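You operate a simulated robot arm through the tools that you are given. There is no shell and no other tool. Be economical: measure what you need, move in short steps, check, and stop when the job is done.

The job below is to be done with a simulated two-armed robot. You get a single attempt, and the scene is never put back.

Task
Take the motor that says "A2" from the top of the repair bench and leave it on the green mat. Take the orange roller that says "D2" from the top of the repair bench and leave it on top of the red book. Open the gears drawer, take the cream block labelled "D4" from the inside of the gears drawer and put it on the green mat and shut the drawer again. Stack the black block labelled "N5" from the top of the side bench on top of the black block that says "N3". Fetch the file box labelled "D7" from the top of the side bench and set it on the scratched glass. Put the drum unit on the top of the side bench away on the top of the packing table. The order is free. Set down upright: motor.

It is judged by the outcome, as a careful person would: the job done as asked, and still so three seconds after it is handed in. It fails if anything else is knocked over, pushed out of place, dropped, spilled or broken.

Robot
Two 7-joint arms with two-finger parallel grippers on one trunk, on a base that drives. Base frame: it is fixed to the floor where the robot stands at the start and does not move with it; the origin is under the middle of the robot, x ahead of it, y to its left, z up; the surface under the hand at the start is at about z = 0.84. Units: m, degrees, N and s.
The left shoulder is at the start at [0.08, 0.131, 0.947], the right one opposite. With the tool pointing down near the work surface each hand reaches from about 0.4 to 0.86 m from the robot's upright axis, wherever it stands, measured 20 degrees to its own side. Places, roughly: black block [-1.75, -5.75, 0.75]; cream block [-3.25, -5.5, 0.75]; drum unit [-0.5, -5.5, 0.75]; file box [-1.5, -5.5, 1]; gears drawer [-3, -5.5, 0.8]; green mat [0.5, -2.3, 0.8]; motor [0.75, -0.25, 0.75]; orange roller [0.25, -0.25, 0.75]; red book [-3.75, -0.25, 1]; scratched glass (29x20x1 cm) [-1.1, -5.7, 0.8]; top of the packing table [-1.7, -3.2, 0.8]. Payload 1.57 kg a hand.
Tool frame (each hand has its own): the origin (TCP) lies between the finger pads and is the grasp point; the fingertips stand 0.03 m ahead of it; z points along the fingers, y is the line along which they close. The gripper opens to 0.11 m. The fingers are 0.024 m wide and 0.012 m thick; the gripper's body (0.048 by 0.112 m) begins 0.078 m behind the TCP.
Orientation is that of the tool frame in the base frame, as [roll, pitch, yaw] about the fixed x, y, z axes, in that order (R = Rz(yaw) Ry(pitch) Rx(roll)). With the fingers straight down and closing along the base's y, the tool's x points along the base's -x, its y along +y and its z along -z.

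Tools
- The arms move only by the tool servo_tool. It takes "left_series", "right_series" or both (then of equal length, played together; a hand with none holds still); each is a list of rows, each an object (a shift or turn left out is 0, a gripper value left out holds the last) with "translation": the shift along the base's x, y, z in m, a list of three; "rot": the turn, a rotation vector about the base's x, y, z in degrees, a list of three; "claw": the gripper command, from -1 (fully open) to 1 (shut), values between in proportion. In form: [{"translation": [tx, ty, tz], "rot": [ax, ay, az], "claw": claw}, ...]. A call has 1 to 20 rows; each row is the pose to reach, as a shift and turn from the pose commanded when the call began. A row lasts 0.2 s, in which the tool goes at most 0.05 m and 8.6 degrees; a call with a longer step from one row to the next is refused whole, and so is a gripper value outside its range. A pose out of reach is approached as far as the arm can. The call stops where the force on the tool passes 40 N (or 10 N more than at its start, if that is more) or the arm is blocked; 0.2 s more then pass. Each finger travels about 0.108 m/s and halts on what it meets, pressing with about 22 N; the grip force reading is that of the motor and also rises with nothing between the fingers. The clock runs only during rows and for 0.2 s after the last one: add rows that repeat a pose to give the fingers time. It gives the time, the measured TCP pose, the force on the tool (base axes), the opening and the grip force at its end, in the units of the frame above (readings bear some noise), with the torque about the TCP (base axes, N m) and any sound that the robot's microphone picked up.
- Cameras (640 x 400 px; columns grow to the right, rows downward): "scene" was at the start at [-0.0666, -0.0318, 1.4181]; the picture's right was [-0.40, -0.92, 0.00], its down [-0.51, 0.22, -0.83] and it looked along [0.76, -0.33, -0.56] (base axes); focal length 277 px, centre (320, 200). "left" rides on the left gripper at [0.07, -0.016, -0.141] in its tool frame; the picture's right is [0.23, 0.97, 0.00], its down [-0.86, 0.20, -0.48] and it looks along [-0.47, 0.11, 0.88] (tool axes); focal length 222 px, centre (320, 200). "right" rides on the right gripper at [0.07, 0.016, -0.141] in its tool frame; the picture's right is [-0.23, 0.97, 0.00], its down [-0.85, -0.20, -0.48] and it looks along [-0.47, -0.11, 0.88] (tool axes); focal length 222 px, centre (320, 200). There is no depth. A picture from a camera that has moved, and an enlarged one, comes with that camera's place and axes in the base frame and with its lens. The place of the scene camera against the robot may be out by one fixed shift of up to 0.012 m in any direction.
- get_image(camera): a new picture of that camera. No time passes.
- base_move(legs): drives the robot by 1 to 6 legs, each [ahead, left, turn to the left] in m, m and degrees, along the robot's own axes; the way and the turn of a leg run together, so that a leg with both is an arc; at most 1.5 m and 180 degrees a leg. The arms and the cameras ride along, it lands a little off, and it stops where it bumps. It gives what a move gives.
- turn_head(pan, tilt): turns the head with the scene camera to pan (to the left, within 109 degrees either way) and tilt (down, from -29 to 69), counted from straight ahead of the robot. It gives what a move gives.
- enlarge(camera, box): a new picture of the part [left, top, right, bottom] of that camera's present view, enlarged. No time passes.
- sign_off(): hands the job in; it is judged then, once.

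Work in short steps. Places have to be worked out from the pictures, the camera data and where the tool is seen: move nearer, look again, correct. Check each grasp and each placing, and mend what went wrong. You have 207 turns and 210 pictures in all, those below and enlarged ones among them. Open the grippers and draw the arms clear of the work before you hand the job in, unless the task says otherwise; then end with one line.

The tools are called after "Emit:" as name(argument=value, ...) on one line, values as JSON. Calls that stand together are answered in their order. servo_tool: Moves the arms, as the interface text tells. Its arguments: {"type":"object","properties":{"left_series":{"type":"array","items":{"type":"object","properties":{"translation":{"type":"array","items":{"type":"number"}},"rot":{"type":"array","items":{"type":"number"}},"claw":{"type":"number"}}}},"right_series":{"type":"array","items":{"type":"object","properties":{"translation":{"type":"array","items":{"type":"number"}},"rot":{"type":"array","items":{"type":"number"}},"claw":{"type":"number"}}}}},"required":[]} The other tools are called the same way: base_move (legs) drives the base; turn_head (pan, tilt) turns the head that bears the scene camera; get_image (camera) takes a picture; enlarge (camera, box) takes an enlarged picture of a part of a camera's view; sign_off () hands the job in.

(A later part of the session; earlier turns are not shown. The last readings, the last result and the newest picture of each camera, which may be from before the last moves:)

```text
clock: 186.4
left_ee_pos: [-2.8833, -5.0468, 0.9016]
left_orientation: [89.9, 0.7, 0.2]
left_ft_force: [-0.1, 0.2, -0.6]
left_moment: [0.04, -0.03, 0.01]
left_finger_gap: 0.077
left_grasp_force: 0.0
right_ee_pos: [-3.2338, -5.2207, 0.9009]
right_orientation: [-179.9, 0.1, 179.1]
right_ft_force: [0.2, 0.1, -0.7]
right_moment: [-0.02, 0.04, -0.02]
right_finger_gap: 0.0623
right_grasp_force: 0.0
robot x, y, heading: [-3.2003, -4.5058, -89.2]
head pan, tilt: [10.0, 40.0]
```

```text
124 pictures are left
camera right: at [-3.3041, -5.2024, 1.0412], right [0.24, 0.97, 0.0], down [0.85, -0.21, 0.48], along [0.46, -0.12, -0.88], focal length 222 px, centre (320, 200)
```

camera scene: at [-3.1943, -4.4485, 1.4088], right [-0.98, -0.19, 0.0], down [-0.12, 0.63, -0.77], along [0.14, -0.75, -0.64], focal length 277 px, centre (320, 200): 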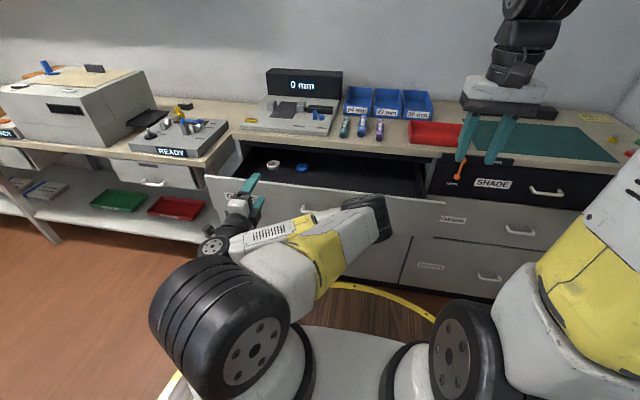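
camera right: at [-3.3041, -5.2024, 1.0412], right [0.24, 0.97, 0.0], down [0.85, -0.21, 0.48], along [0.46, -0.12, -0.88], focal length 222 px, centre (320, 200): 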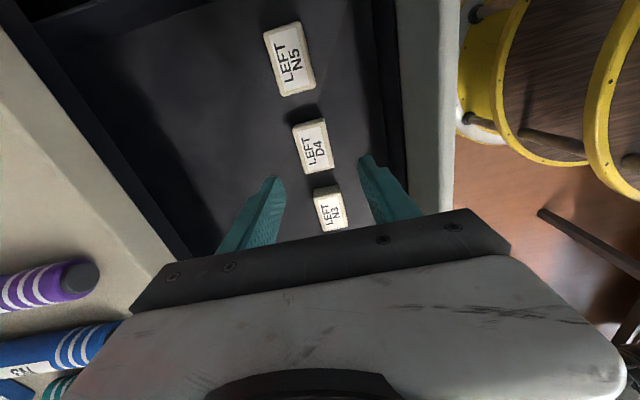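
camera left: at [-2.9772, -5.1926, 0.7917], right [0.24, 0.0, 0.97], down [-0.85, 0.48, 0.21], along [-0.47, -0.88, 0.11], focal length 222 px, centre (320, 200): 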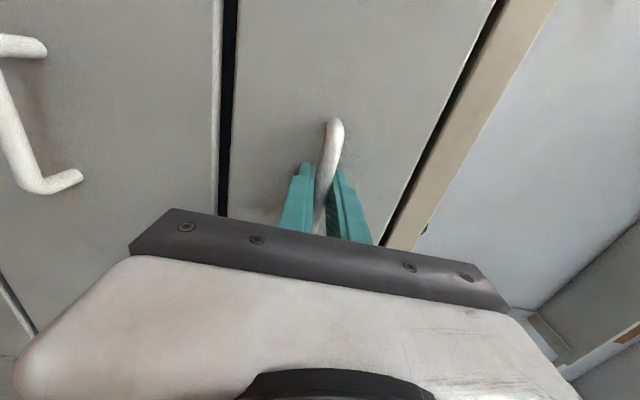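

D4 lies at about (−3.241, −5.227). I correct and lower so the fingers straddle it.

Emit:
servo_tool(right_series=[{"translation": [-0.004, -0.003, -0.03]}, {"translation": [-0.007, -0.006, -0.06]}, {"translation": [-0.007, -0.006, -0.08]}, {"translation": [-0.007, -0.006, -0.095]}, {"translation": [-0.007, -0.006, -0.105]}, {"translation": [-0.007, -0.006, -0.112]}, {"translation": [-0.007, -0.006, -0.118]}])

Emit:
get_image(camera="right")

```text
clock: 188.0
left_ee_pos: [-2.8818, -5.0467, 0.9018]
left_orientation: [89.9, 0.7, 0.2]
left_ft_force: [0.5, 0.8, -0.9]
left_moment: [-0.07, 0.03, 0.0]
left_finger_gap: 0.0769
left_grasp_force: 0.0
right_ee_pos: [-3.2414, -5.2264, 0.7823]
right_orientation: [-179.9, 0.1, 178.8]
right_ft_force: [-0.6, -0.2, 1.0]
right_moment: [0.0, 0.02, 0.01]
right_finger_gap: 0.0623
right_grasp_force: 0.0
robot x, y, heading: [-3.2008, -4.5075, -89.2]
head pan, tilt: [10.0, 40.0]
```

```text
123 pictures are left
camera right: at [-3.3113, -5.208, 0.9236], right [0.25, 0.97, 0.0], down [0.85, -0.22, 0.48], along [0.46, -0.12, -0.88], focal length 222 px, centre (320, 200)
```

right: 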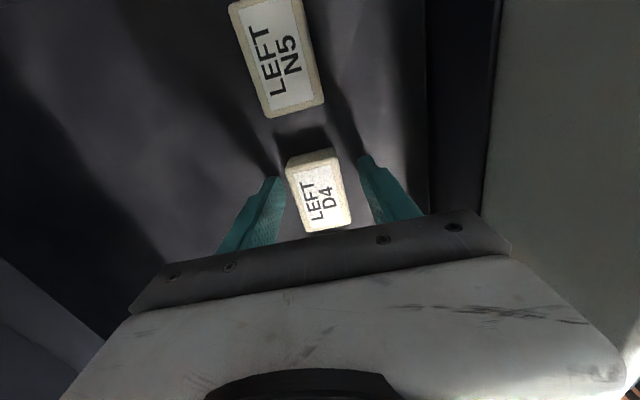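

D4 is centred between the fingers. I go 8 mm lower, close, and lift gently.

Emit:
servo_tool(right_series=[{"translation": [-0.002, 0, -0.004]}, {"translation": [-0.002, 0, -0.008]}, {"translation": [-0.002, 0, -0.008], "claw": 1}, {"translation": [-0.002, 0, -0.008], "claw": 1}, {"translation": [-0.002, 0, -0.008], "claw": 1}, {"translation": [-0.002, 0, -0.008], "claw": 1}, {"translation": [-0.002, 0, -0.003]}, {"translation": [-0.002, 0, 0.004]}, {"translation": [-0.002, 0, 0.012]}, {"translation": [-0.002, 0, 0.024]}, {"translation": [-0.002, 0, 0.04]}])

Emit:
get_image(camera="right")

```text
clock: 190.4
left_ee_pos: [-2.8825, -5.0472, 0.903]
left_orientation: [89.8, 0.7, 0.2]
left_ft_force: [0.4, 0.4, 0.6]
left_moment: [0.0, 0.0, 0.03]
left_finger_gap: 0.0769
left_grasp_force: 0.1
right_ee_pos: [-3.242, -5.226, 0.8221]
right_orientation: [-179.9, 0.0, 178.9]
right_ft_force: [-0.3, 0.1, -0.3]
right_moment: [0.01, 0.01, -0.02]
right_finger_gap: 0.0392
right_grasp_force: 22.1
robot x, y, heading: [-3.1998, -4.5085, -89.1]
head pan, tilt: [10.0, 40.0]
```

```text
122 pictures are left
camera right: at [-3.313, -5.2075, 0.9636], right [0.25, 0.97, 0.0], down [0.85, -0.22, 0.48], along [0.46, -0.12, -0.88], focal length 222 px, centre (320, 200)
```

right: 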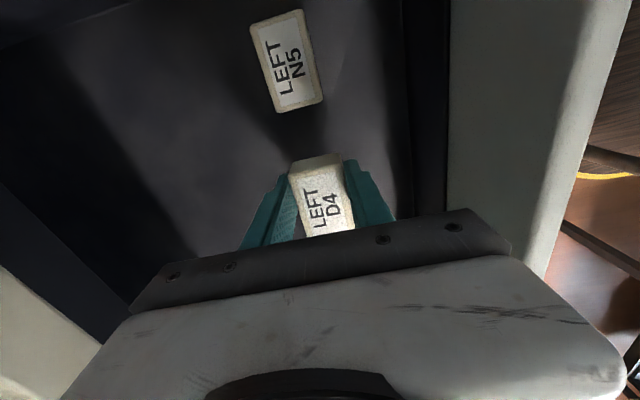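

D4 is held. I raise the right hand clear and bring the left hand back in front of the handle.

Emit:
servo_tool(right_series=[{"translation": [0, 0, 0.03]}, {"translation": [0, 0, 0.07]}, {"translation": [0, 0, 0.11]}, {"translation": [-0.01, 0, 0.15]}, {"translation": [-0.03, 0.02, 0.19]}, {"translation": [-0.05, 0.04, 0.22]}, {"translation": [-0.07, 0.07, 0.25]}, {"translation": [-0.09, 0.1, 0.28]}, {"translation": [-0.11, 0.13, 0.29]}, {"translation": [-0.12, 0.15, 0.3]}, {"translation": [-0.12, 0.15, 0.3]}], left_series=[{"translation": [0, 0.02, 0]}, {"translation": [-0.005, 0.04, -0.01]}, {"translation": [-0.02, 0.05, -0.02]}, {"translation": [-0.045, 0.05, -0.035]}, {"translation": [-0.07, 0.05, -0.05]}, {"translation": [-0.095, 0.05, -0.065]}, {"translation": [-0.12, 0.05, -0.08]}, {"translation": [-0.145, 0.05, -0.092]}, {"translation": [-0.164, 0.05, -0.092]}, {"translation": [-0.164, 0.045, -0.092]}, {"translation": [-0.164, 0.045, -0.092]}])

Emit:
get_image(camera="left")

Emit:
get_image(camera="scene")

```text
clock: 192.8
left_ee_pos: [-3.0331, -5.0195, 0.8055]
left_orientation: [88.0, 1.3, -0.2]
left_ft_force: [0.3, 0.6, -0.5]
left_moment: [0.0, -0.02, 0.0]
left_finger_gap: 0.0768
left_grasp_force: 0.0
left hand out of reach, approached as far as the arm can: row 1, 2, 3, 4
right_ee_pos: [-3.3557, -5.086, 1.1181]
right_orientation: [179.6, -0.5, 178.9]
right_ft_force: [-0.8, 0.5, 0.1]
right_moment: [-0.01, 0.02, 0.01]
right_finger_gap: 0.039
right_grasp_force: 21.9
robot x, y, heading: [-3.2015, -4.5087, -89.4]
head pan, tilt: [10.0, 40.0]
```

```text
121 pictures are left
camera left: at [-2.9629, -4.8794, 0.7825], right [0.25, 0.03, 0.97], down [-0.85, 0.49, 0.2], along [-0.47, -0.87, 0.15], focal length 222 px, centre (320, 200)
```

left: 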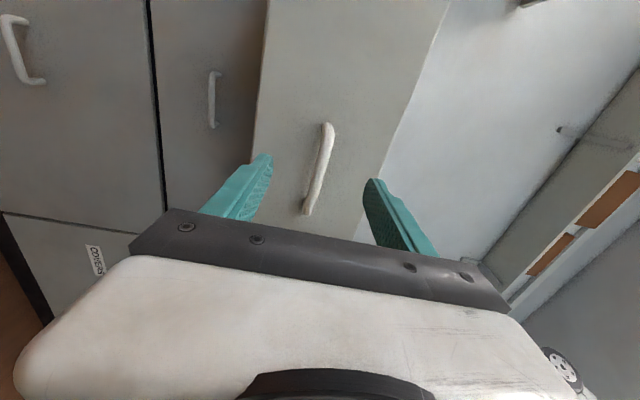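

```text
120 pictures are left
camera scene: at [-3.1844, -4.46, 1.4091], right [-0.98, -0.19, 0.01], down [-0.13, 0.64, -0.76], along [0.14, -0.75, -0.65], focal length 277 px, centre (320, 200)
```

scene: 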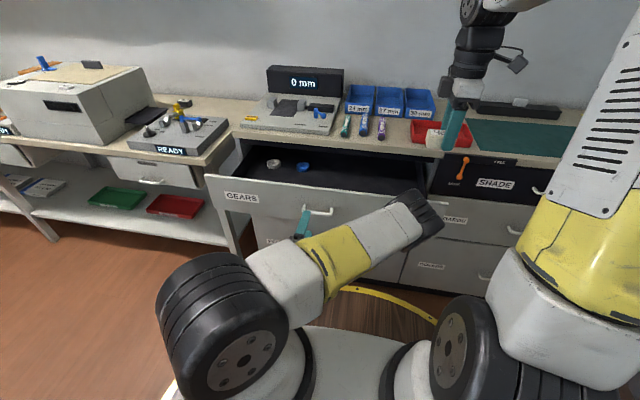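

The scene camera shifted slightly, hinting that the left elbow may be pressing the right arm. I move the right hand away up and to the right.

Emit:
servo_tool(right_series=[{"translation": [-0.02, 0, 0.03]}, {"translation": [-0.05, 0, 0.05]}, {"translation": [-0.09, 0, 0.07]}, {"translation": [-0.13, 0, 0.07]}])

Emit:
get_image(camera="scene")

```text
clock: 193.8
left_ee_pos: [-3.0327, -5.0195, 0.8063]
left_orientation: [88.1, 1.4, -0.1]
left_ft_force: [-0.9, -0.9, -0.2]
left_moment: [-0.01, 0.01, 0.01]
left_finger_gap: 0.0772
left_grasp_force: 0.0
right_ee_pos: [-3.4858, -5.0876, 1.189]
right_orientation: [179.4, -0.4, 179.0]
right_ft_force: [0.1, -0.5, -1.2]
right_moment: [0.05, 0.02, 0.0]
right_finger_gap: 0.039
right_grasp_force: 22.0
robot x, y, heading: [-3.2, -4.5115, -89.3]
head pan, tilt: [10.0, 40.0]
```

```text
119 pictures are left
camera scene: at [-3.1849, -4.4602, 1.4091], right [-0.98, -0.19, 0.01], down [-0.13, 0.64, -0.76], along [0.14, -0.75, -0.65], focal length 277 px, centre (320, 200)
```

scene: 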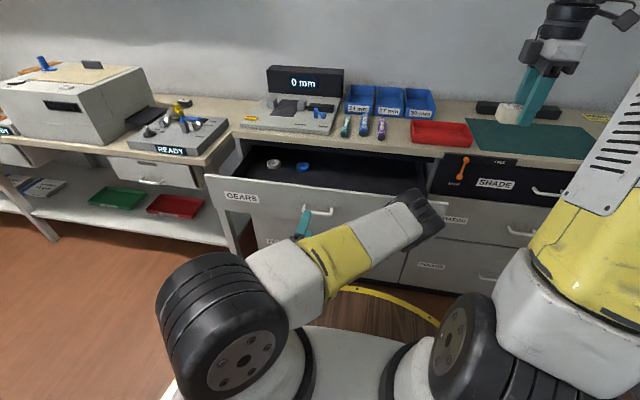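

The shift persists, so the folded left arm likely presses on the robot's own body. Moving it forward to the handle relieves that.

Emit:
servo_tool(left_series=[{"translation": [-0.005, -0.02, 0.002]}, {"translation": [-0.01, -0.04, 0.003]}, {"translation": [-0.012, -0.055, 0.003]}, {"translation": [-0.012, -0.055, 0.003]}])

Emit:
get_image(camera="left")

Emit:
get_image(camera="scene")

```text
clock: 194.8
left_ee_pos: [-3.0581, -5.0552, 0.8129]
left_orientation: [89.8, 0.9, -0.3]
left_ft_force: [-0.2, 0.0, -0.4]
left_moment: [0.03, 0.0, 0.0]
left_finger_gap: 0.0769
left_grasp_force: 0.1
right_ee_pos: [-3.4921, -5.0766, 1.1936]
right_orientation: [-179.9, 0.1, 178.9]
right_ft_force: [0.1, -0.2, -0.5]
right_moment: [-0.03, 0.03, -0.03]
right_finger_gap: 0.0387
right_grasp_force: 22.3
robot x, y, heading: [-3.1993, -4.5116, -89.0]
head pan, tilt: [10.0, 40.0]
```

```text
118 pictures are left
camera left: at [-2.9882, -4.9149, 0.7944], right [0.24, 0.0, 0.97], down [-0.85, 0.48, 0.21], along [-0.47, -0.87, 0.12], focal length 222 px, centre (320, 200)
```

left: 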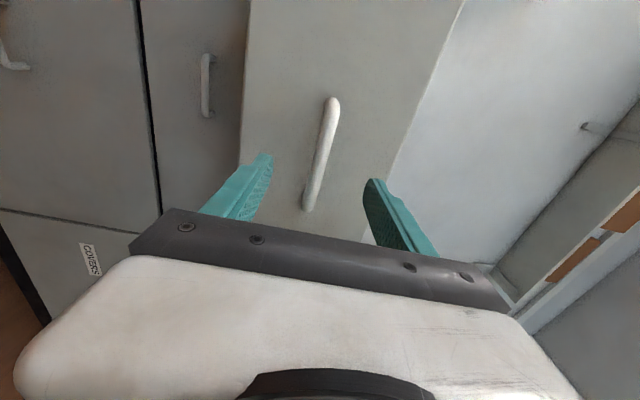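

```text
117 pictures are left
camera scene: at [-3.1942, -4.4486, 1.4088], right [-0.98, -0.19, 0.0], down [-0.12, 0.63, -0.77], along [0.14, -0.75, -0.64], focal length 277 px, centre (320, 200)
```

scene: 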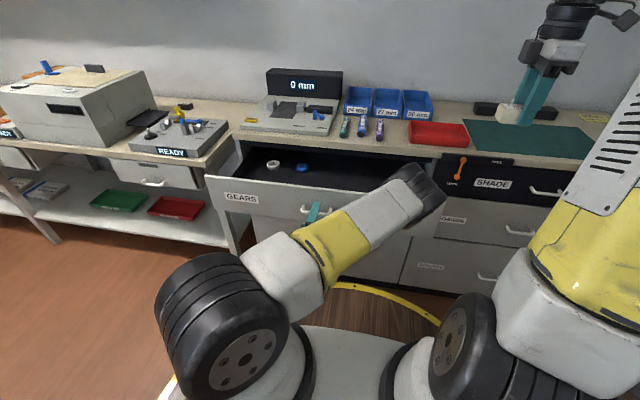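

The posture is restored and aligned with the handle. I take hold of it and push the drawer shut.

Emit:
servo_tool(left_series=[{"translation": [0.004, -0.015, -0.002]}, {"translation": [0.008, -0.033, -0.002]}, {"translation": [0.008, -0.033, -0.002], "claw": 1}, {"translation": [0.008, -0.033, -0.002], "claw": 1}, {"translation": [0.008, -0.033, -0.002], "claw": 1}, {"translation": [0.008, -0.033, -0.002], "claw": 1}, {"translation": [0.008, -0.05, -0.002]}, {"translation": [0.008, -0.08, -0.002]}, {"translation": [0.008, -0.11, -0.002]}, {"translation": [0.008, -0.14, -0.002]}, {"translation": [0.008, -0.17, -0.002]}, {"translation": [0.008, -0.2, -0.002]}, {"translation": [0.008, -0.23, -0.002]}, {"translation": [0.008, -0.25, -0.002]}, {"translation": [0.008, -0.265, -0.002]}, {"translation": [0.008, -0.275, -0.002]}])

Emit:
get_image(camera="scene")

```text
clock: 198.2
left_ee_pos: [-3.0479, -5.3307, 0.8102]
left_orientation: [89.8, 1.0, -0.3]
left_ft_force: [0.8, -3.4, -10.0]
left_moment: [0.0, -0.69, 0.08]
left_finger_gap: 0.012
left_grasp_force: 29.2
right_ee_pos: [-3.4918, -5.0787, 1.1932]
right_orientation: [179.9, -0.1, 178.9]
right_ft_force: [0.6, 0.5, -0.3]
right_moment: [-0.02, -0.03, 0.0]
right_finger_gap: 0.0389
right_grasp_force: 22.2
robot x, y, heading: [-3.1982, -4.5089, -89.2]
head pan, tilt: [10.0, 40.0]
```

```text
116 pictures are left
camera scene: at [-3.194, -4.4493, 1.4088], right [-0.98, -0.19, 0.0], down [-0.12, 0.63, -0.77], along [0.14, -0.75, -0.64], focal length 277 px, centre (320, 200)
```

scene: 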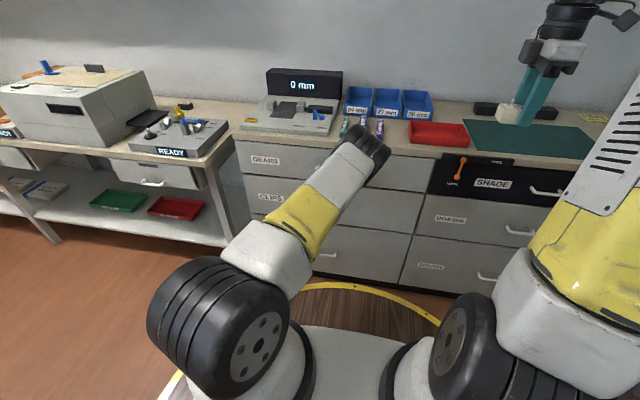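

It is about 3 mm from the original closed position. I push a touch more, then release and withdraw.

Emit:
servo_tool(left_series=[{"translation": [0, -0.004, 0]}, {"translation": [0, -0.008, 0]}])

Emit:
servo_tool(left_series=[{"claw": -0.4}, {"claw": -0.4}, {"claw": -0.4}, {"translation": [0, 0.03, 0]}, {"translation": [0, 0.06, 0]}, {"translation": [0, 0.1, 0.01]}, {"translation": [0.01, 0.14, 0.03]}, {"translation": [0.02, 0.17, 0.06]}, {"translation": [0.03, 0.19, 0.09]}, {"translation": [0.04, 0.2, 0.13]}])

Emit:
get_image(camera="scene")

Emit:
get_image(camera="left")

```text
clock: 198.8
left_ee_pos: [-3.048, -5.3332, 0.8101]
left_orientation: [89.8, 0.8, -0.3]
left_ft_force: [-2.2, 16.8, 9.7]
left_moment: [0.21, -0.49, 0.3]
left_finger_gap: 0.0118
left_grasp_force: 28.8
right_ee_pos: [-3.4914, -5.0757, 1.1926]
right_orientation: [-180.0, 0.0, 179.0]
right_ft_force: [0.9, -0.7, -0.9]
right_moment: [0.03, 0.02, 0.02]
right_finger_gap: 0.0391
right_grasp_force: 22.4
robot x, y, heading: [-3.2001, -4.5077, -89.2]
head pan, tilt: [10.0, 40.0]
stopped in row 2 (left hand): the force on the tool passed its limit at 49 N (the readings are from after the stop); the commanded pose is now the measured one
```

```text
clock: 199.1
left_ee_pos: [-3.0479, -5.3319, 0.8208]
left_orientation: [88.4, 0.9, -0.3]
left_ft_force: [-3.4, 52.3, 43.7]
left_moment: [0.17, -0.13, 0.27]
left_finger_gap: 0.0366
left_grasp_force: 0.0
right_ee_pos: [-3.4932, -5.073, 1.1938]
right_orientation: [-179.9, 0.1, 179.0]
right_ft_force: [0.4, -1.2, -0.2]
right_moment: [-0.02, 0.01, 0.02]
right_finger_gap: 0.0392
right_grasp_force: 22.1
robot x, y, heading: [-3.2, -4.5088, -89.1]
head pan, tilt: [10.0, 40.0]
stopped in row 1 (left hand): the force on the tool passed its limit at 50 N (the readings are from after the stop); the commanded pose is now the measured one
```

```text
115 pictures are left
camera scene: at [-3.1948, -4.4436, 1.4086], right [-0.98, -0.19, 0.0], down [-0.12, 0.63, -0.77], along [0.14, -0.75, -0.64], focal length 277 px, centre (320, 200)
```

scene: 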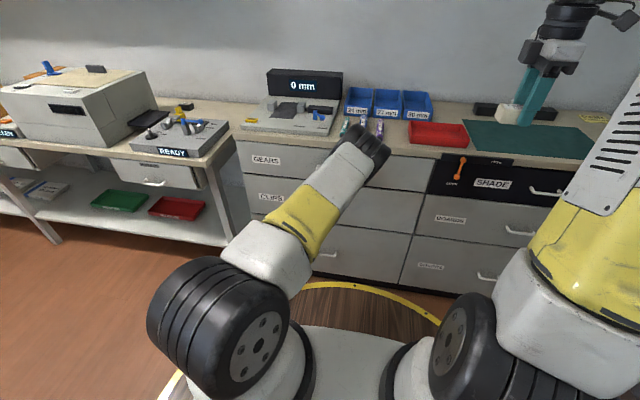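

```text
114 pictures are left
camera left: at [-2.9786, -5.1927, 0.7984], right [0.24, 0.03, 0.97], down [-0.85, 0.49, 0.2], along [-0.47, -0.87, 0.14], focal length 222 px, centre (320, 200)
```

left: 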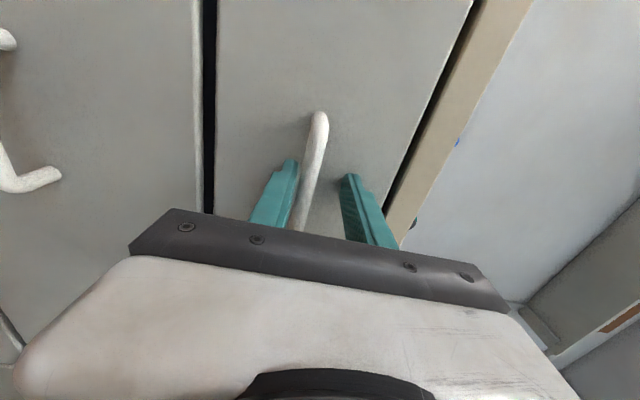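

The stored pressing force popped the hand up a little on release; the drawer is shut. I withdraw straight back while opening further.

Emit:
servo_tool(left_series=[{"translation": [0, 0.01, -0.008], "claw": 0.1}, {"translation": [0, 0.02, -0.008], "claw": -0.1}, {"translation": [0, 0.04, -0.008], "claw": -0.4}, {"translation": [0, 0.07, -0.005]}, {"translation": [0, 0.1, 0.0]}, {"translation": [0.01, 0.13, 0.02]}, {"translation": [0.01, 0.15, 0.05]}, {"translation": [0.02, 0.16, 0.08]}, {"translation": [0.02, 0.16, 0.1]}])

Emit:
get_image(camera="left")

Emit:
get_image(camera="right")

```text
clock: 201.1
left_ee_pos: [-3.0287, -5.173, 0.9113]
left_orientation: [89.4, 0.9, -0.3]
left_ft_force: [0.8, -0.5, -0.7]
left_moment: [0.01, -0.01, 0.0]
left_finger_gap: 0.0771
left_grasp_force: 0.0
right_ee_pos: [-3.4918, -5.0772, 1.1927]
right_orientation: [180.0, 0.0, 178.9]
right_ft_force: [-0.2, 0.2, -0.5]
right_moment: [0.05, -0.02, -0.03]
right_finger_gap: 0.0392
right_grasp_force: 21.8
robot x, y, heading: [-3.2013, -4.5086, -89.3]
head pan, tilt: [10.0, 40.0]
```

```text
113 pictures are left
camera left: at [-2.9594, -5.0337, 0.8921], right [0.24, 0.01, 0.97], down [-0.85, 0.49, 0.21], along [-0.47, -0.87, 0.12], focal length 222 px, centre (320, 200)
```

left: 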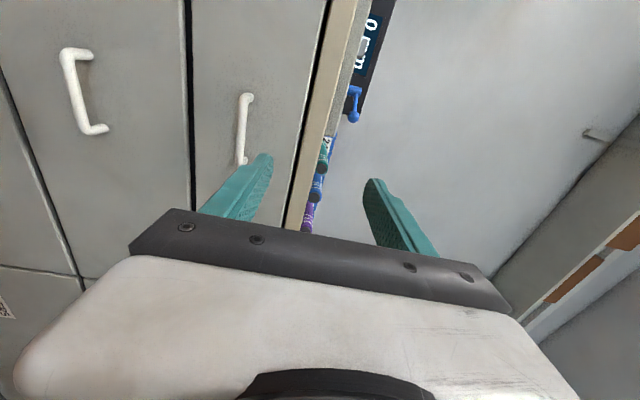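

```text
112 pictures are left
camera right: at [-3.5625, -5.0586, 1.3334], right [0.25, 0.97, 0.0], down [0.85, -0.21, 0.48], along [0.46, -0.12, -0.88], focal length 222 px, centre (320, 200)
```

right: 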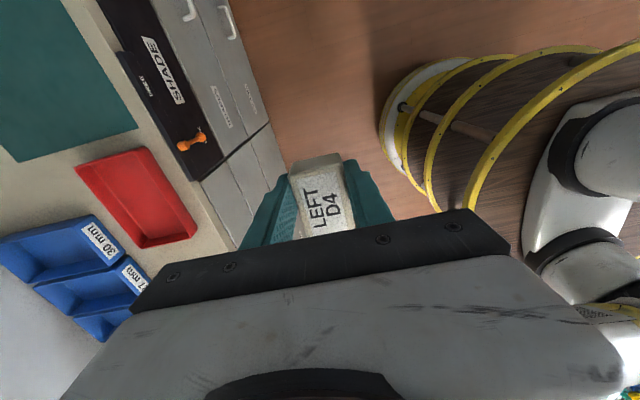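

The drawer is flush and D4 is held in the right hand. I turn the left tool back to pointing down and tuck it.

Emit:
servo_tool(left_series=[{"rot": [4.9, 4.9, 4.9], "translation": [0, 0.02, 0.02]}, {"rot": [9.8, 9.8, 9.8], "translation": [0, 0.04, 0.04]}, {"rot": [14.7, 14.7, 14.7], "translation": [0, 0.06, 0.06]}, {"rot": [19.6, 19.6, 19.6], "translation": [0, 0.08, 0.08]}, {"rot": [24.5, 24.5, 24.5], "translation": [0, 0.1, 0.1]}, {"rot": [29.4, 29.4, 29.4], "translation": [0, 0.12, 0.12]}, {"rot": [34.3, 34.3, 34.3], "translation": [0, 0.14, 0.14]}, {"rot": [39.2, 39.2, 39.2], "translation": [0, 0.16, 0.16]}, {"rot": [44.1, 44.1, 44.1], "translation": [0, 0.18, 0.18]}, {"rot": [49, 49, 49], "translation": [0, 0.2, 0.2]}, {"rot": [53.9, 53.9, 53.9], "translation": [0, 0.22, 0.21]}, {"rot": [58.8, 58.8, 58.8], "translation": [0, 0.24, 0.22]}, {"rot": [63.7, 63.7, 63.7], "translation": [0, 0.26, 0.23]}, {"rot": [68.6, 68.6, 68.6], "translation": [0, 0.28, 0.23]}, {"rot": [69.3, 69.3, 69.3], "translation": [0, 0.3, 0.23]}])

Emit:
turn_head(pan=60, tilt=20)

Emit:
get_image(camera="scene")

```text
clock: 204.3
left_ee_pos: [-3.0282, -4.8738, 1.142]
left_orientation: [179.5, 0.2, 90.9]
left_ft_force: [0.2, 0.8, 0.2]
left_moment: [0.01, 0.0, 0.01]
left_finger_gap: 0.0769
left_grasp_force: 0.1
left hand out of reach, approached as far as the arm can: row 2
right_ee_pos: [-3.4922, -5.0766, 1.1924]
right_orientation: [180.0, 0.0, 178.9]
right_ft_force: [-0.1, -0.7, -0.9]
right_moment: [0.0, -0.01, 0.02]
right_finger_gap: 0.0388
right_grasp_force: 22.1
robot x, y, heading: [-3.1995, -4.5096, -89.1]
head pan, tilt: [10.0, 40.0]
```

```text
clock: 205.5
left_ee_pos: [-3.0278, -4.8745, 1.1423]
left_orientation: [179.4, 0.2, 90.9]
left_ft_force: [-0.2, -0.4, -0.1]
left_moment: [0.03, -0.02, -0.02]
left_finger_gap: 0.0769
left_grasp_force: 0.1
right_ee_pos: [-3.4924, -5.0771, 1.1925]
right_orientation: [-179.8, 0.0, 178.8]
right_ft_force: [-0.2, 0.0, -1.2]
right_moment: [-0.02, 0.01, 0.0]
right_finger_gap: 0.039
right_grasp_force: 22.2
robot x, y, heading: [-3.2015, -4.51, -89.1]
head pan, tilt: [60.0, 20.0]
```

```text
111 pictures are left
camera scene: at [-3.1289, -4.4099, 1.4401], right [-0.49, -0.87, 0.0], down [-0.3, 0.17, -0.94], along [0.82, -0.46, -0.34], focal length 277 px, centre (320, 200)
```

scene: 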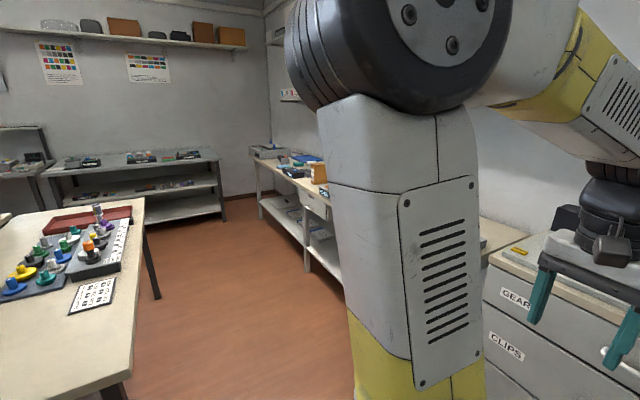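

The side bench front edge is at y≈−5.26, with about 1 m of aisle to the packing table. I retract the right hand and strafe left along the bench.

Emit:
servo_tool(right_series=[{"translation": [0, 0.03, 0]}, {"translation": [0, 0.06, 0]}, {"translation": [0, 0.09, 0]}, {"translation": [0, 0.12, 0]}])

Emit:
base_move(legs=[[0.1, 0, 0], [0, 0.7, 0], [0, 0.7, 0]])

Emit:
turn_head(pan=0, tilt=35)

Emit:
get_image(camera="scene")

```text
clock: 206.5
left_ee_pos: [-3.0275, -4.8745, 1.1421]
left_orientation: [179.4, 0.3, 90.9]
left_ft_force: [-0.5, -1.0, 0.8]
left_moment: [0.0, -0.02, 0.01]
left_finger_gap: 0.0771
left_grasp_force: 0.1
right_ee_pos: [-3.4911, -4.9567, 1.1909]
right_orientation: [-180.0, 0.0, 179.0]
right_ft_force: [0.2, 0.0, -0.8]
right_moment: [0.02, 0.03, -0.01]
right_finger_gap: 0.039
right_grasp_force: 22.3
robot x, y, heading: [-3.1979, -4.5085, -89.3]
head pan, tilt: [60.0, 20.0]
```

```text
clock: 214.5
left_ee_pos: [-1.6257, -4.9605, 1.1434]
left_orientation: [179.5, 0.3, 90.5]
left_ft_force: [0.6, 0.4, -0.8]
left_moment: [-0.01, 0.0, 0.0]
left_finger_gap: 0.0774
left_grasp_force: 0.1
right_ee_pos: [-2.0905, -5.0408, 1.1915]
right_orientation: [-179.8, -0.1, 178.6]
right_ft_force: [0.2, -0.4, -0.3]
right_moment: [0.0, 0.02, -0.01]
right_finger_gap: 0.0391
right_grasp_force: 21.9
robot x, y, heading: [-1.7923, -4.5948, -89.4]
head pan, tilt: [60.0, 20.0]
```

```text
clock: 215.8
left_ee_pos: [-1.626, -4.9606, 1.1432]
left_orientation: [179.5, 0.2, 90.5]
left_ft_force: [0.1, -0.8, 0.7]
left_moment: [0.0, -0.04, 0.0]
left_finger_gap: 0.077
left_grasp_force: 0.0
right_ee_pos: [-2.0906, -5.0405, 1.192]
right_orientation: [-179.8, 0.0, 178.5]
right_ft_force: [0.9, 0.4, -1.1]
right_moment: [-0.02, 0.01, -0.04]
right_finger_gap: 0.0391
right_grasp_force: 21.6
robot x, y, heading: [-1.796, -4.5929, -89.6]
head pan, tilt: [0.0, 35.0]
```

```text
110 pictures are left
camera scene: at [-1.8041, -4.5383, 1.4163], right [-1.0, -0.01, 0.0], down [-0.01, 0.57, -0.82], along [0.01, -0.82, -0.57], focal length 277 px, centre (320, 200)
```

scene: 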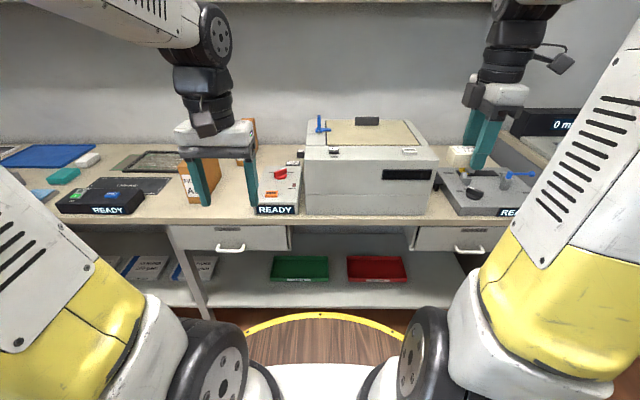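

The file boxes are behind my left hand and a dark glass-like slab lies further left. I strafe left another 0.4 m for a better view.

Emit:
base_move(legs=[[0, 0.42, 0]])

Emit:
get_image(camera="scene")

Emit:
get_image(camera="left")

```text
clock: 218.4
left_ee_pos: [-1.2039, -4.9578, 1.1419]
left_orientation: [179.3, 0.3, 90.5]
left_ft_force: [-0.4, 1.1, -0.2]
left_moment: [0.0, -0.01, 0.0]
left_finger_gap: 0.0769
left_grasp_force: 0.1
right_ee_pos: [-1.6682, -5.0381, 1.1908]
right_orientation: [-179.9, 0.0, 178.6]
right_ft_force: [0.3, 0.3, -0.5]
right_moment: [0.02, -0.01, 0.01]
right_finger_gap: 0.039
right_grasp_force: 22.3
robot x, y, heading: [-1.3724, -4.5899, -89.8]
head pan, tilt: [0.0, 35.0]
```

```text
109 pictures are left
camera scene: at [-1.3809, -4.5351, 1.4163], right [-1.0, -0.01, 0.0], down [0.0, 0.57, -0.82], along [0.01, -0.82, -0.57], focal length 277 px, centre (320, 200)
```

scene: 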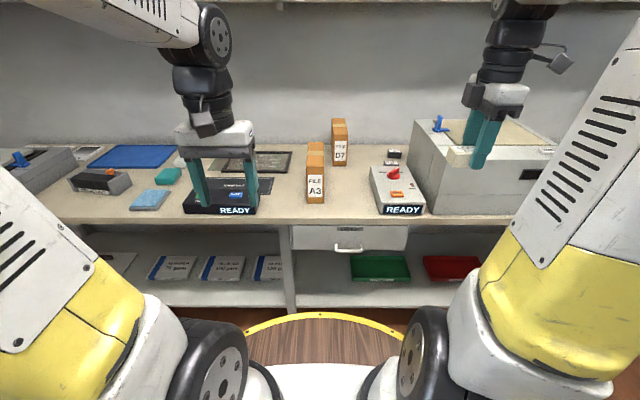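

```text
108 pictures are left
camera left: at [-1.2223, -4.8881, 1.2823], right [0.97, 0.23, 0.01], down [0.2, -0.85, 0.48], along [0.12, -0.47, -0.87], focal length 222 px, centre (320, 200)
```

left: 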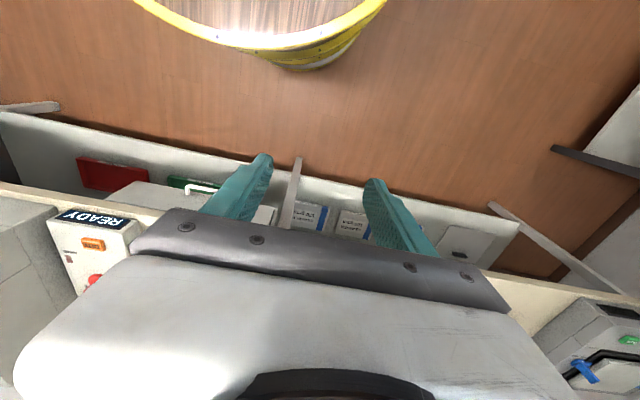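

Emit:
enlarge(camera="scene", box=[230, 100, 430, 225])

Emit:
enlarge(camera="scene", box=[40, 120, 280, 230])

```text
3.20 times, centred on (330, 162) of scene
camera zoom: at [-1.3809, -4.5351, 1.4163], right [-1.0, -0.01, 0.0], down [0.0, 0.57, -0.82], along [0.01, -0.82, -0.57], focal length 888 px, centre (288, 320)
```

zoom: 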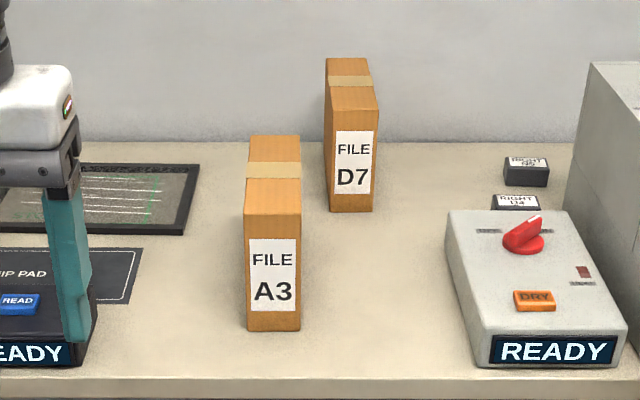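

```text
2.67 times, centred on (160, 175) of scene
camera zoom: at [-1.3809, -4.5351, 1.4163], right [-1.0, -0.01, 0.0], down [0.0, 0.57, -0.82], along [0.01, -0.82, -0.57], focal length 740 px, centre (747, 267)
```

zoom: 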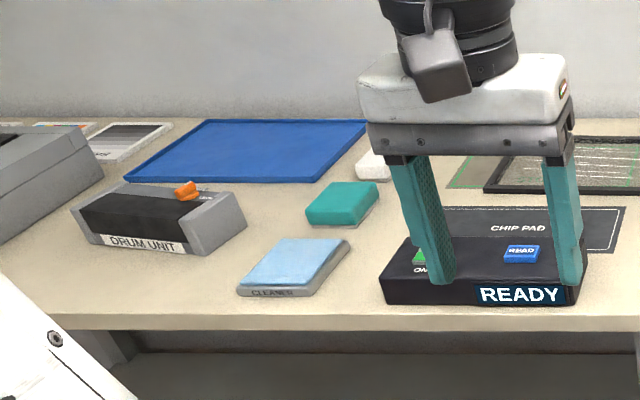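

The black blocks are behind the knobbed READY device; D7 stands at about (−1.454, −5.72). I raise the right hand for clearance and move so the blocks are ahead-left.

Emit:
servo_tool(right_series=[{"translation": [0, 0.02, 0.04]}, {"translation": [0, 0.03, 0.07]}, {"translation": [0, 0.04, 0.1]}])

Emit:
base_move(legs=[[0, -0.45, 0], [0.3, 0, 0]])

Emit:
turn_head(pan=5, tilt=40)

Emit:
get_image(camera="scene")

Emit:
get_image(camera="left")

```text
clock: 219.2
left_ee_pos: [-1.2024, -4.9566, 1.142]
left_orientation: [179.4, 0.3, 90.3]
left_ft_force: [0.0, 1.0, -0.4]
left_moment: [-0.01, 0.0, 0.01]
left_finger_gap: 0.0769
left_grasp_force: 0.0
right_ee_pos: [-1.6675, -4.9971, 1.2917]
right_orientation: [179.9, 0.0, 178.6]
right_ft_force: [0.1, 0.4, -0.9]
right_moment: [-0.01, -0.03, -0.01]
right_finger_gap: 0.0391
right_grasp_force: 21.7
robot x, y, heading: [-1.3702, -4.5906, -89.7]
head pan, tilt: [0.0, 35.0]
```

```text
clock: 223.6
left_ee_pos: [-1.6511, -5.2607, 1.1425]
left_orientation: [179.4, 0.4, 90.3]
left_ft_force: [-0.3, 0.6, 0.1]
left_moment: [0.02, 0.02, -0.04]
left_finger_gap: 0.0771
left_grasp_force: 0.0
right_ee_pos: [-2.1155, -5.2998, 1.2924]
right_orientation: [-179.9, 0.0, 178.4]
right_ft_force: [0.1, 0.4, -0.3]
right_moment: [-0.01, -0.01, 0.01]
right_finger_gap: 0.0393
right_grasp_force: 22.2
robot x, y, heading: [-1.8214, -4.8911, -89.4]
head pan, tilt: [0.0, 35.0]
```

```text
clock: 224.2
left_ee_pos: [-1.6504, -5.2608, 1.1414]
left_orientation: [179.3, 0.3, 90.3]
left_ft_force: [-1.0, 0.4, 0.3]
left_moment: [-0.03, -0.01, 0.01]
left_finger_gap: 0.0768
left_grasp_force: 0.1
right_ee_pos: [-2.1158, -5.2999, 1.2913]
right_orientation: [180.0, 0.0, 178.4]
right_ft_force: [0.2, 0.0, -0.3]
right_moment: [0.02, -0.05, 0.03]
right_finger_gap: 0.039
right_grasp_force: 21.8
robot x, y, heading: [-1.8201, -4.894, -89.5]
head pan, tilt: [5.0, 40.0]
```

```text
105 pictures are left
camera scene: at [-1.8199, -4.8341, 1.4088], right [-1.0, -0.09, 0.0], down [-0.06, 0.64, -0.77], along [0.07, -0.76, -0.64], focal length 277 px, centre (320, 200)
```

scene: 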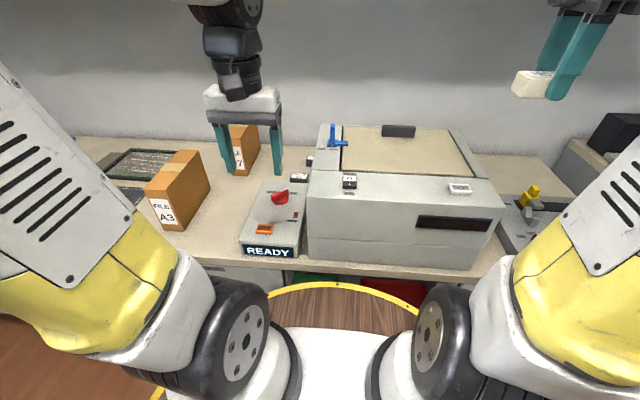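

```text
104 pictures are left
camera left: at [-1.6693, -5.1908, 1.2822], right [0.97, 0.23, 0.01], down [0.2, -0.85, 0.48], along [0.12, -0.47, -0.87], focal length 222 px, centre (320, 200)
```

left: 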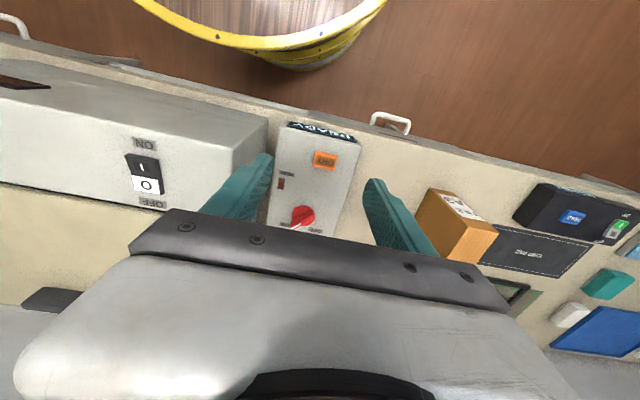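

The blocks are hidden behind the white box, so I extend the left hand over the area for a look with its camera.

Emit:
servo_tool(left_series=[{"translation": [-0.01, -0.04, 0.01]}, {"translation": [-0.02, -0.08, 0.01]}, {"translation": [-0.03, -0.12, 0.01]}, {"translation": [-0.03, -0.16, 0.01]}, {"translation": [-0.03, -0.2, 0.01]}, {"translation": [-0.03, -0.24, 0.01]}])

Emit:
get_image(camera="left")

```text
clock: 225.7
left_ee_pos: [-1.6808, -5.5011, 1.1532]
left_orientation: [179.5, 0.2, 90.4]
left_ft_force: [0.5, -0.2, 0.5]
left_moment: [-0.03, 0.01, 0.02]
left_finger_gap: 0.0769
left_grasp_force: 0.1
right_ee_pos: [-2.1148, -5.3, 1.293]
right_orientation: [-179.9, -0.1, 178.3]
right_ft_force: [0.3, -0.5, -0.2]
right_moment: [-0.05, 0.01, -0.02]
right_finger_gap: 0.0392
right_grasp_force: 22.0
robot x, y, heading: [-1.8179, -4.8949, -89.4]
head pan, tilt: [5.0, 40.0]
```

```text
103 pictures are left
camera left: at [-1.6999, -5.4309, 1.2927], right [0.97, 0.23, 0.01], down [0.2, -0.85, 0.48], along [0.12, -0.47, -0.87], focal length 222 px, centre (320, 200)
```

left: 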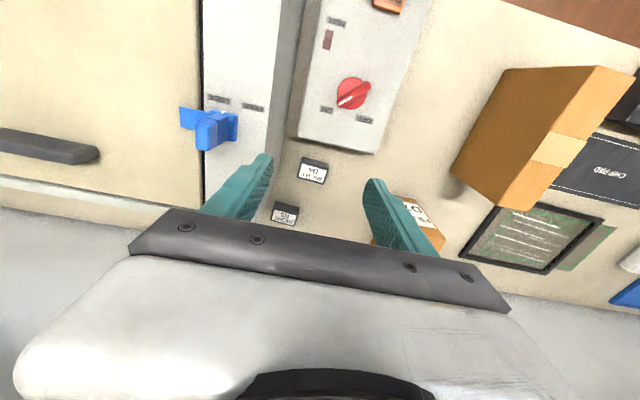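

Emit:
enlarge(camera="left", box=[250, 135, 410, 235])

```text
4.00 times, centred on (330, 185) of left
camera zoom: at [-1.6999, -5.4309, 1.2927], right [0.97, 0.23, 0.01], down [0.2, -0.85, 0.48], along [0.12, -0.47, -0.87], focal length 888 px, centre (280, 260)
```

zoom: 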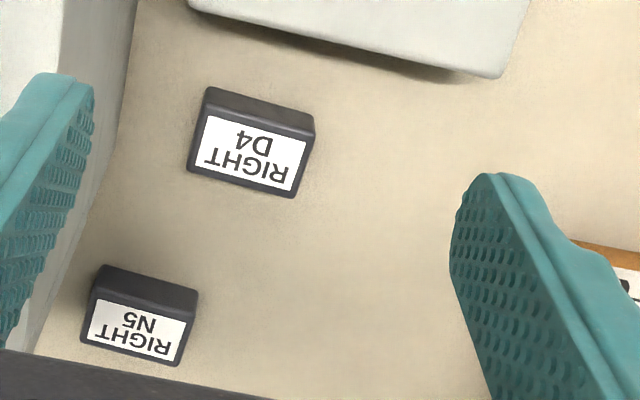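

Those are black D4 and N5; N3 must be elsewhere. I move the hand further back to see toward the wall.

Emit:
servo_tool(left_series=[{"translation": [-0.01, -0.04, 0]}, {"translation": [-0.02, -0.08, 0]}, {"translation": [-0.03, -0.12, 0]}])

Emit:
get_image(camera="left")

```text
clock: 226.4
left_ee_pos: [-1.7112, -5.6199, 1.1493]
left_orientation: [179.3, -0.2, 90.4]
left_ft_force: [0.9, 0.3, -0.6]
left_moment: [-0.02, 0.0, 0.01]
left_finger_gap: 0.0769
left_grasp_force: 0.0
right_ee_pos: [-2.1141, -5.299, 1.2916]
right_orientation: [-180.0, 0.0, 178.4]
right_ft_force: [-0.6, 0.9, 0.6]
right_moment: [0.02, 0.0, 0.0]
right_finger_gap: 0.039
right_grasp_force: 22.3
robot x, y, heading: [-1.8216, -4.8943, -89.6]
head pan, tilt: [5.0, 40.0]
```

```text
101 pictures are left
camera left: at [-1.7295, -5.5519, 1.2897], right [0.97, 0.23, 0.01], down [0.2, -0.86, 0.48], along [0.12, -0.46, -0.88], focal length 222 px, centre (320, 200)
```

left: 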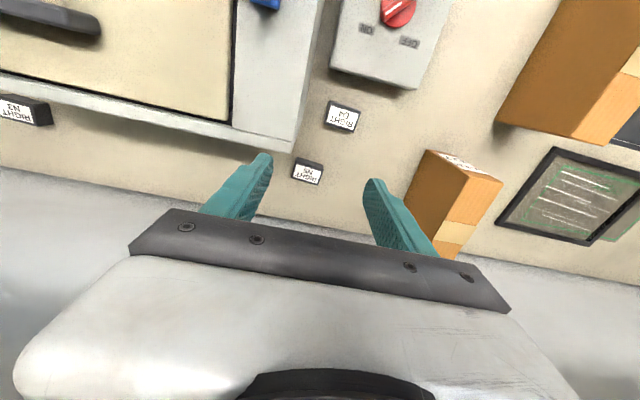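

N3 is behind the white box at about (−2.21, −5.72); N5 is at (−1.712, −5.712). I move 6 cm closer, turn the left tool 90° (camera outward) above N5, and look.

Emit:
base_move(legs=[[0.06, 0, 0]])

Emit:
servo_tool(left_series=[{"rot": [0, 0, -8.2], "translation": [0, 0, 0]}, {"rot": [0, 0, -16.4]}, {"rot": [0, 0, -24.6]}, {"rot": [0, 0, -32.8]}, {"rot": [0, 0, -41]}, {"rot": [0, 0, -49.2]}, {"rot": [0, 0, -57.4]}, {"rot": [0, 0, -65.6], "translation": [0, -0.01, -0.02]}, {"rot": [0, 0, -73.8], "translation": [0, -0.02, -0.04]}, {"rot": [0, 0, -82], "translation": [0, -0.03, -0.06]}, {"rot": [0, 0, -88.5], "translation": [0, -0.03, -0.09]}, {"rot": [0, 0, -88.5], "translation": [0, -0.03, -0.12]}])

Emit:
get_image(camera="left")

Emit:
get_image(camera="scene")

```text
clock: 227.4
left_ee_pos: [-1.7124, -5.6823, 1.1482]
left_orientation: [179.3, -0.1, 90.3]
left_ft_force: [0.1, 0.3, 0.3]
left_moment: [0.01, 0.02, -0.01]
left_finger_gap: 0.0769
left_grasp_force: 0.0
right_ee_pos: [-2.1145, -5.3619, 1.2925]
right_orientation: [-180.0, 0.0, 178.4]
right_ft_force: [-0.6, 0.0, -1.3]
right_moment: [0.02, 0.01, -0.01]
right_finger_gap: 0.039
right_grasp_force: 21.6
robot x, y, heading: [-1.8204, -4.9529, -90.0]
head pan, tilt: [5.0, 40.0]
```

```text
clock: 230.0
left_ee_pos: [-1.713, -5.7114, 1.0281]
left_orientation: [179.3, -0.2, 1.6]
left_ft_force: [0.0, 0.2, 0.1]
left_moment: [-0.04, 0.01, -0.03]
left_finger_gap: 0.0768
left_grasp_force: 0.1
right_ee_pos: [-2.1145, -5.3603, 1.2911]
right_orientation: [180.0, 0.0, 178.4]
right_ft_force: [1.1, 0.2, -0.4]
right_moment: [-0.01, -0.03, -0.04]
right_finger_gap: 0.0389
right_grasp_force: 22.1
robot x, y, heading: [-1.8191, -4.9526, -90.0]
head pan, tilt: [5.0, 40.0]
```

```text
100 pictures are left
camera left: at [-1.643, -5.6926, 1.1688], right [0.26, -0.97, 0.01], down [-0.85, -0.22, 0.48], along [-0.46, -0.13, -0.88], focal length 222 px, centre (320, 200)
```

left: 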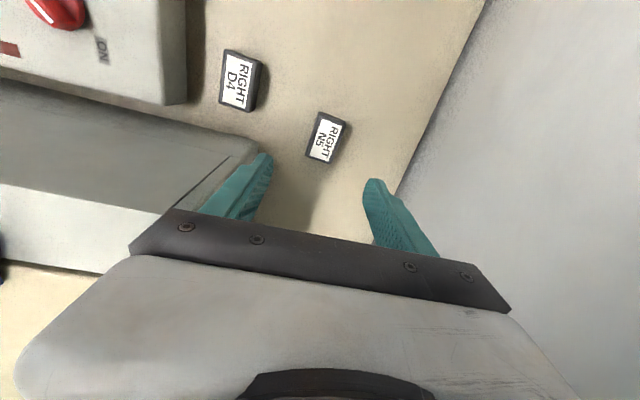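

```text
99 pictures are left
camera scene: at [-1.8196, -4.8951, 1.4088], right [-1.0, -0.09, 0.0], down [-0.06, 0.64, -0.77], along [0.07, -0.76, -0.64], focal length 277 px, centre (320, 200)
```

scene: 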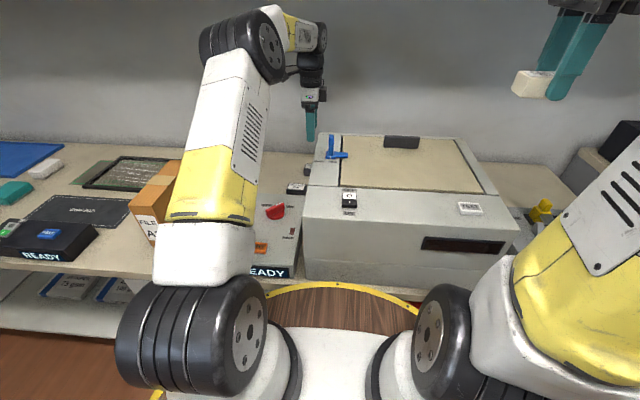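

I zoom in to check the clearance between the fingers, N5 and the white box.

Emit:
enlarge(camera="left", box=[170, 80, 430, 245])

Emit:
enlarge(camera="scene", box=[260, 80, 360, 210])

```text
2.42 times, centred on (300, 162) of left
camera zoom: at [-1.643, -5.6926, 1.1688], right [0.26, -0.97, 0.01], down [-0.85, -0.22, 0.48], along [-0.46, -0.13, -0.88], focal length 538 px, centre (368, 291)
```

zoom: 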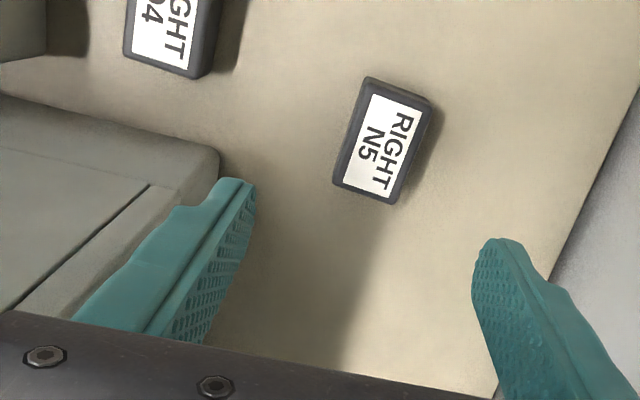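

```text
3.08 times, centred on (310, 145) of scene
camera zoom: at [-1.8196, -4.8951, 1.4088], right [-1.0, -0.09, 0.0], down [-0.06, 0.64, -0.77], along [0.07, -0.76, -0.64], focal length 854 px, centre (351, 369)
```

zoom: 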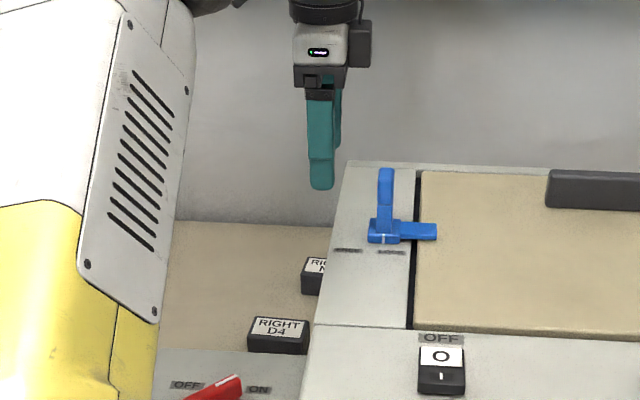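

The fingers straddle N5 with about 2 cm to the box. I descend carefully to TCP z≈0.88 with a small shift away from the box.

Emit:
servo_tool(left_series=[{"translation": [0.006, -0.005, -0.02], "claw": -0.2}, {"translation": [0.007, -0.006, -0.05]}, {"translation": [0.007, -0.006, -0.08]}, {"translation": [0.007, -0.006, -0.11]}, {"translation": [0.007, -0.006, -0.13]}, {"translation": [0.007, -0.006, -0.142]}, {"translation": [0.007, -0.006, -0.15]}])

Emit:
get_image(camera="left")

```text
clock: 231.6
left_ee_pos: [-1.7035, -5.7178, 0.879]
left_orientation: [179.4, -0.2, 1.8]
left_ft_force: [-0.2, -0.1, -0.3]
left_moment: [-0.01, 0.02, -0.03]
left_finger_gap: 0.0658
left_grasp_force: 0.1
right_ee_pos: [-2.1149, -5.3598, 1.2914]
right_orientation: [179.9, 0.0, 178.4]
right_ft_force: [0.3, -0.2, -0.2]
right_moment: [-0.01, -0.02, 0.03]
right_finger_gap: 0.039
right_grasp_force: 21.9
robot x, y, heading: [-1.8204, -4.9534, -89.9]
head pan, tilt: [5.0, 40.0]
```

```text
96 pictures are left
camera left: at [-1.6355, -5.6987, 1.0195], right [0.26, -0.97, 0.01], down [-0.85, -0.22, 0.48], along [-0.46, -0.13, -0.88], focal length 222 px, centre (320, 200)
```

left: 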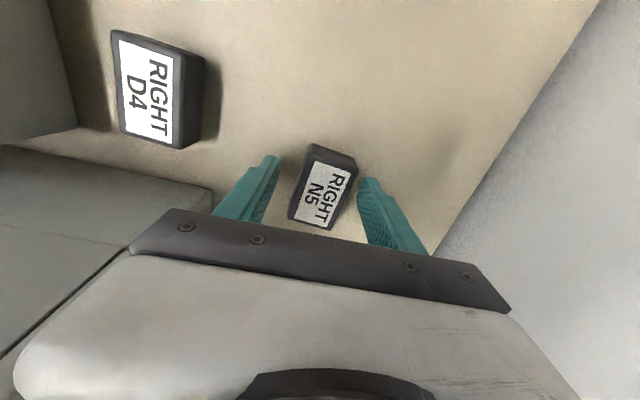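

N5 is centred between the fingers. I lower 1 cm, close and lift slowly.

Emit:
servo_tool(left_series=[{"translation": [0.001, 0, -0.005]}, {"translation": [0.001, 0, -0.01]}, {"translation": [0.001, 0, -0.01], "claw": 1}, {"translation": [0.001, 0, -0.01], "claw": 1}, {"translation": [0.001, 0, -0.01], "claw": 1}, {"translation": [0.001, 0, -0.01], "claw": 1}, {"translation": [0.001, 0, -0.006]}, {"translation": [0.001, 0, 0.0]}, {"translation": [0.001, 0, 0.01]}, {"translation": [0.001, 0, 0.02]}])

Emit:
get_image(camera="left")

```text
clock: 233.8
left_ee_pos: [-1.7035, -5.7183, 0.8997]
left_orientation: [179.4, -0.2, 1.7]
left_ft_force: [0.3, 0.0, -0.8]
left_moment: [0.01, 0.01, 0.0]
left_finger_gap: 0.0392
left_grasp_force: 21.7
right_ee_pos: [-2.1155, -5.3595, 1.2912]
right_orientation: [179.9, 0.0, 178.4]
right_ft_force: [0.1, -0.9, -0.7]
right_moment: [0.01, -0.02, 0.02]
right_finger_gap: 0.0389
right_grasp_force: 22.1
robot x, y, heading: [-1.8197, -4.9553, -89.7]
head pan, tilt: [5.0, 40.0]
```

```text
95 pictures are left
camera left: at [-1.6352, -5.6988, 1.0393], right [0.26, -0.97, 0.01], down [-0.85, -0.22, 0.48], along [-0.46, -0.13, -0.88], focal length 222 px, centre (320, 200)
```

left: 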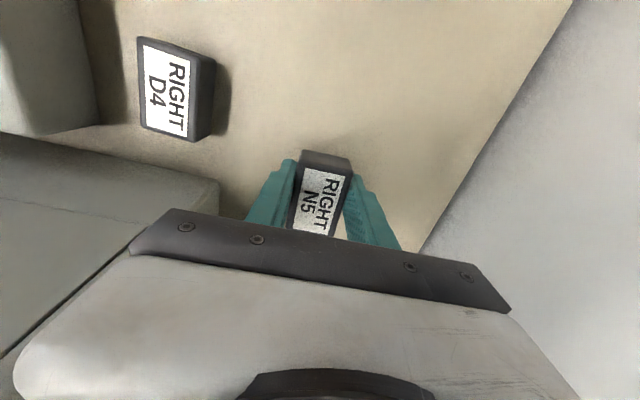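

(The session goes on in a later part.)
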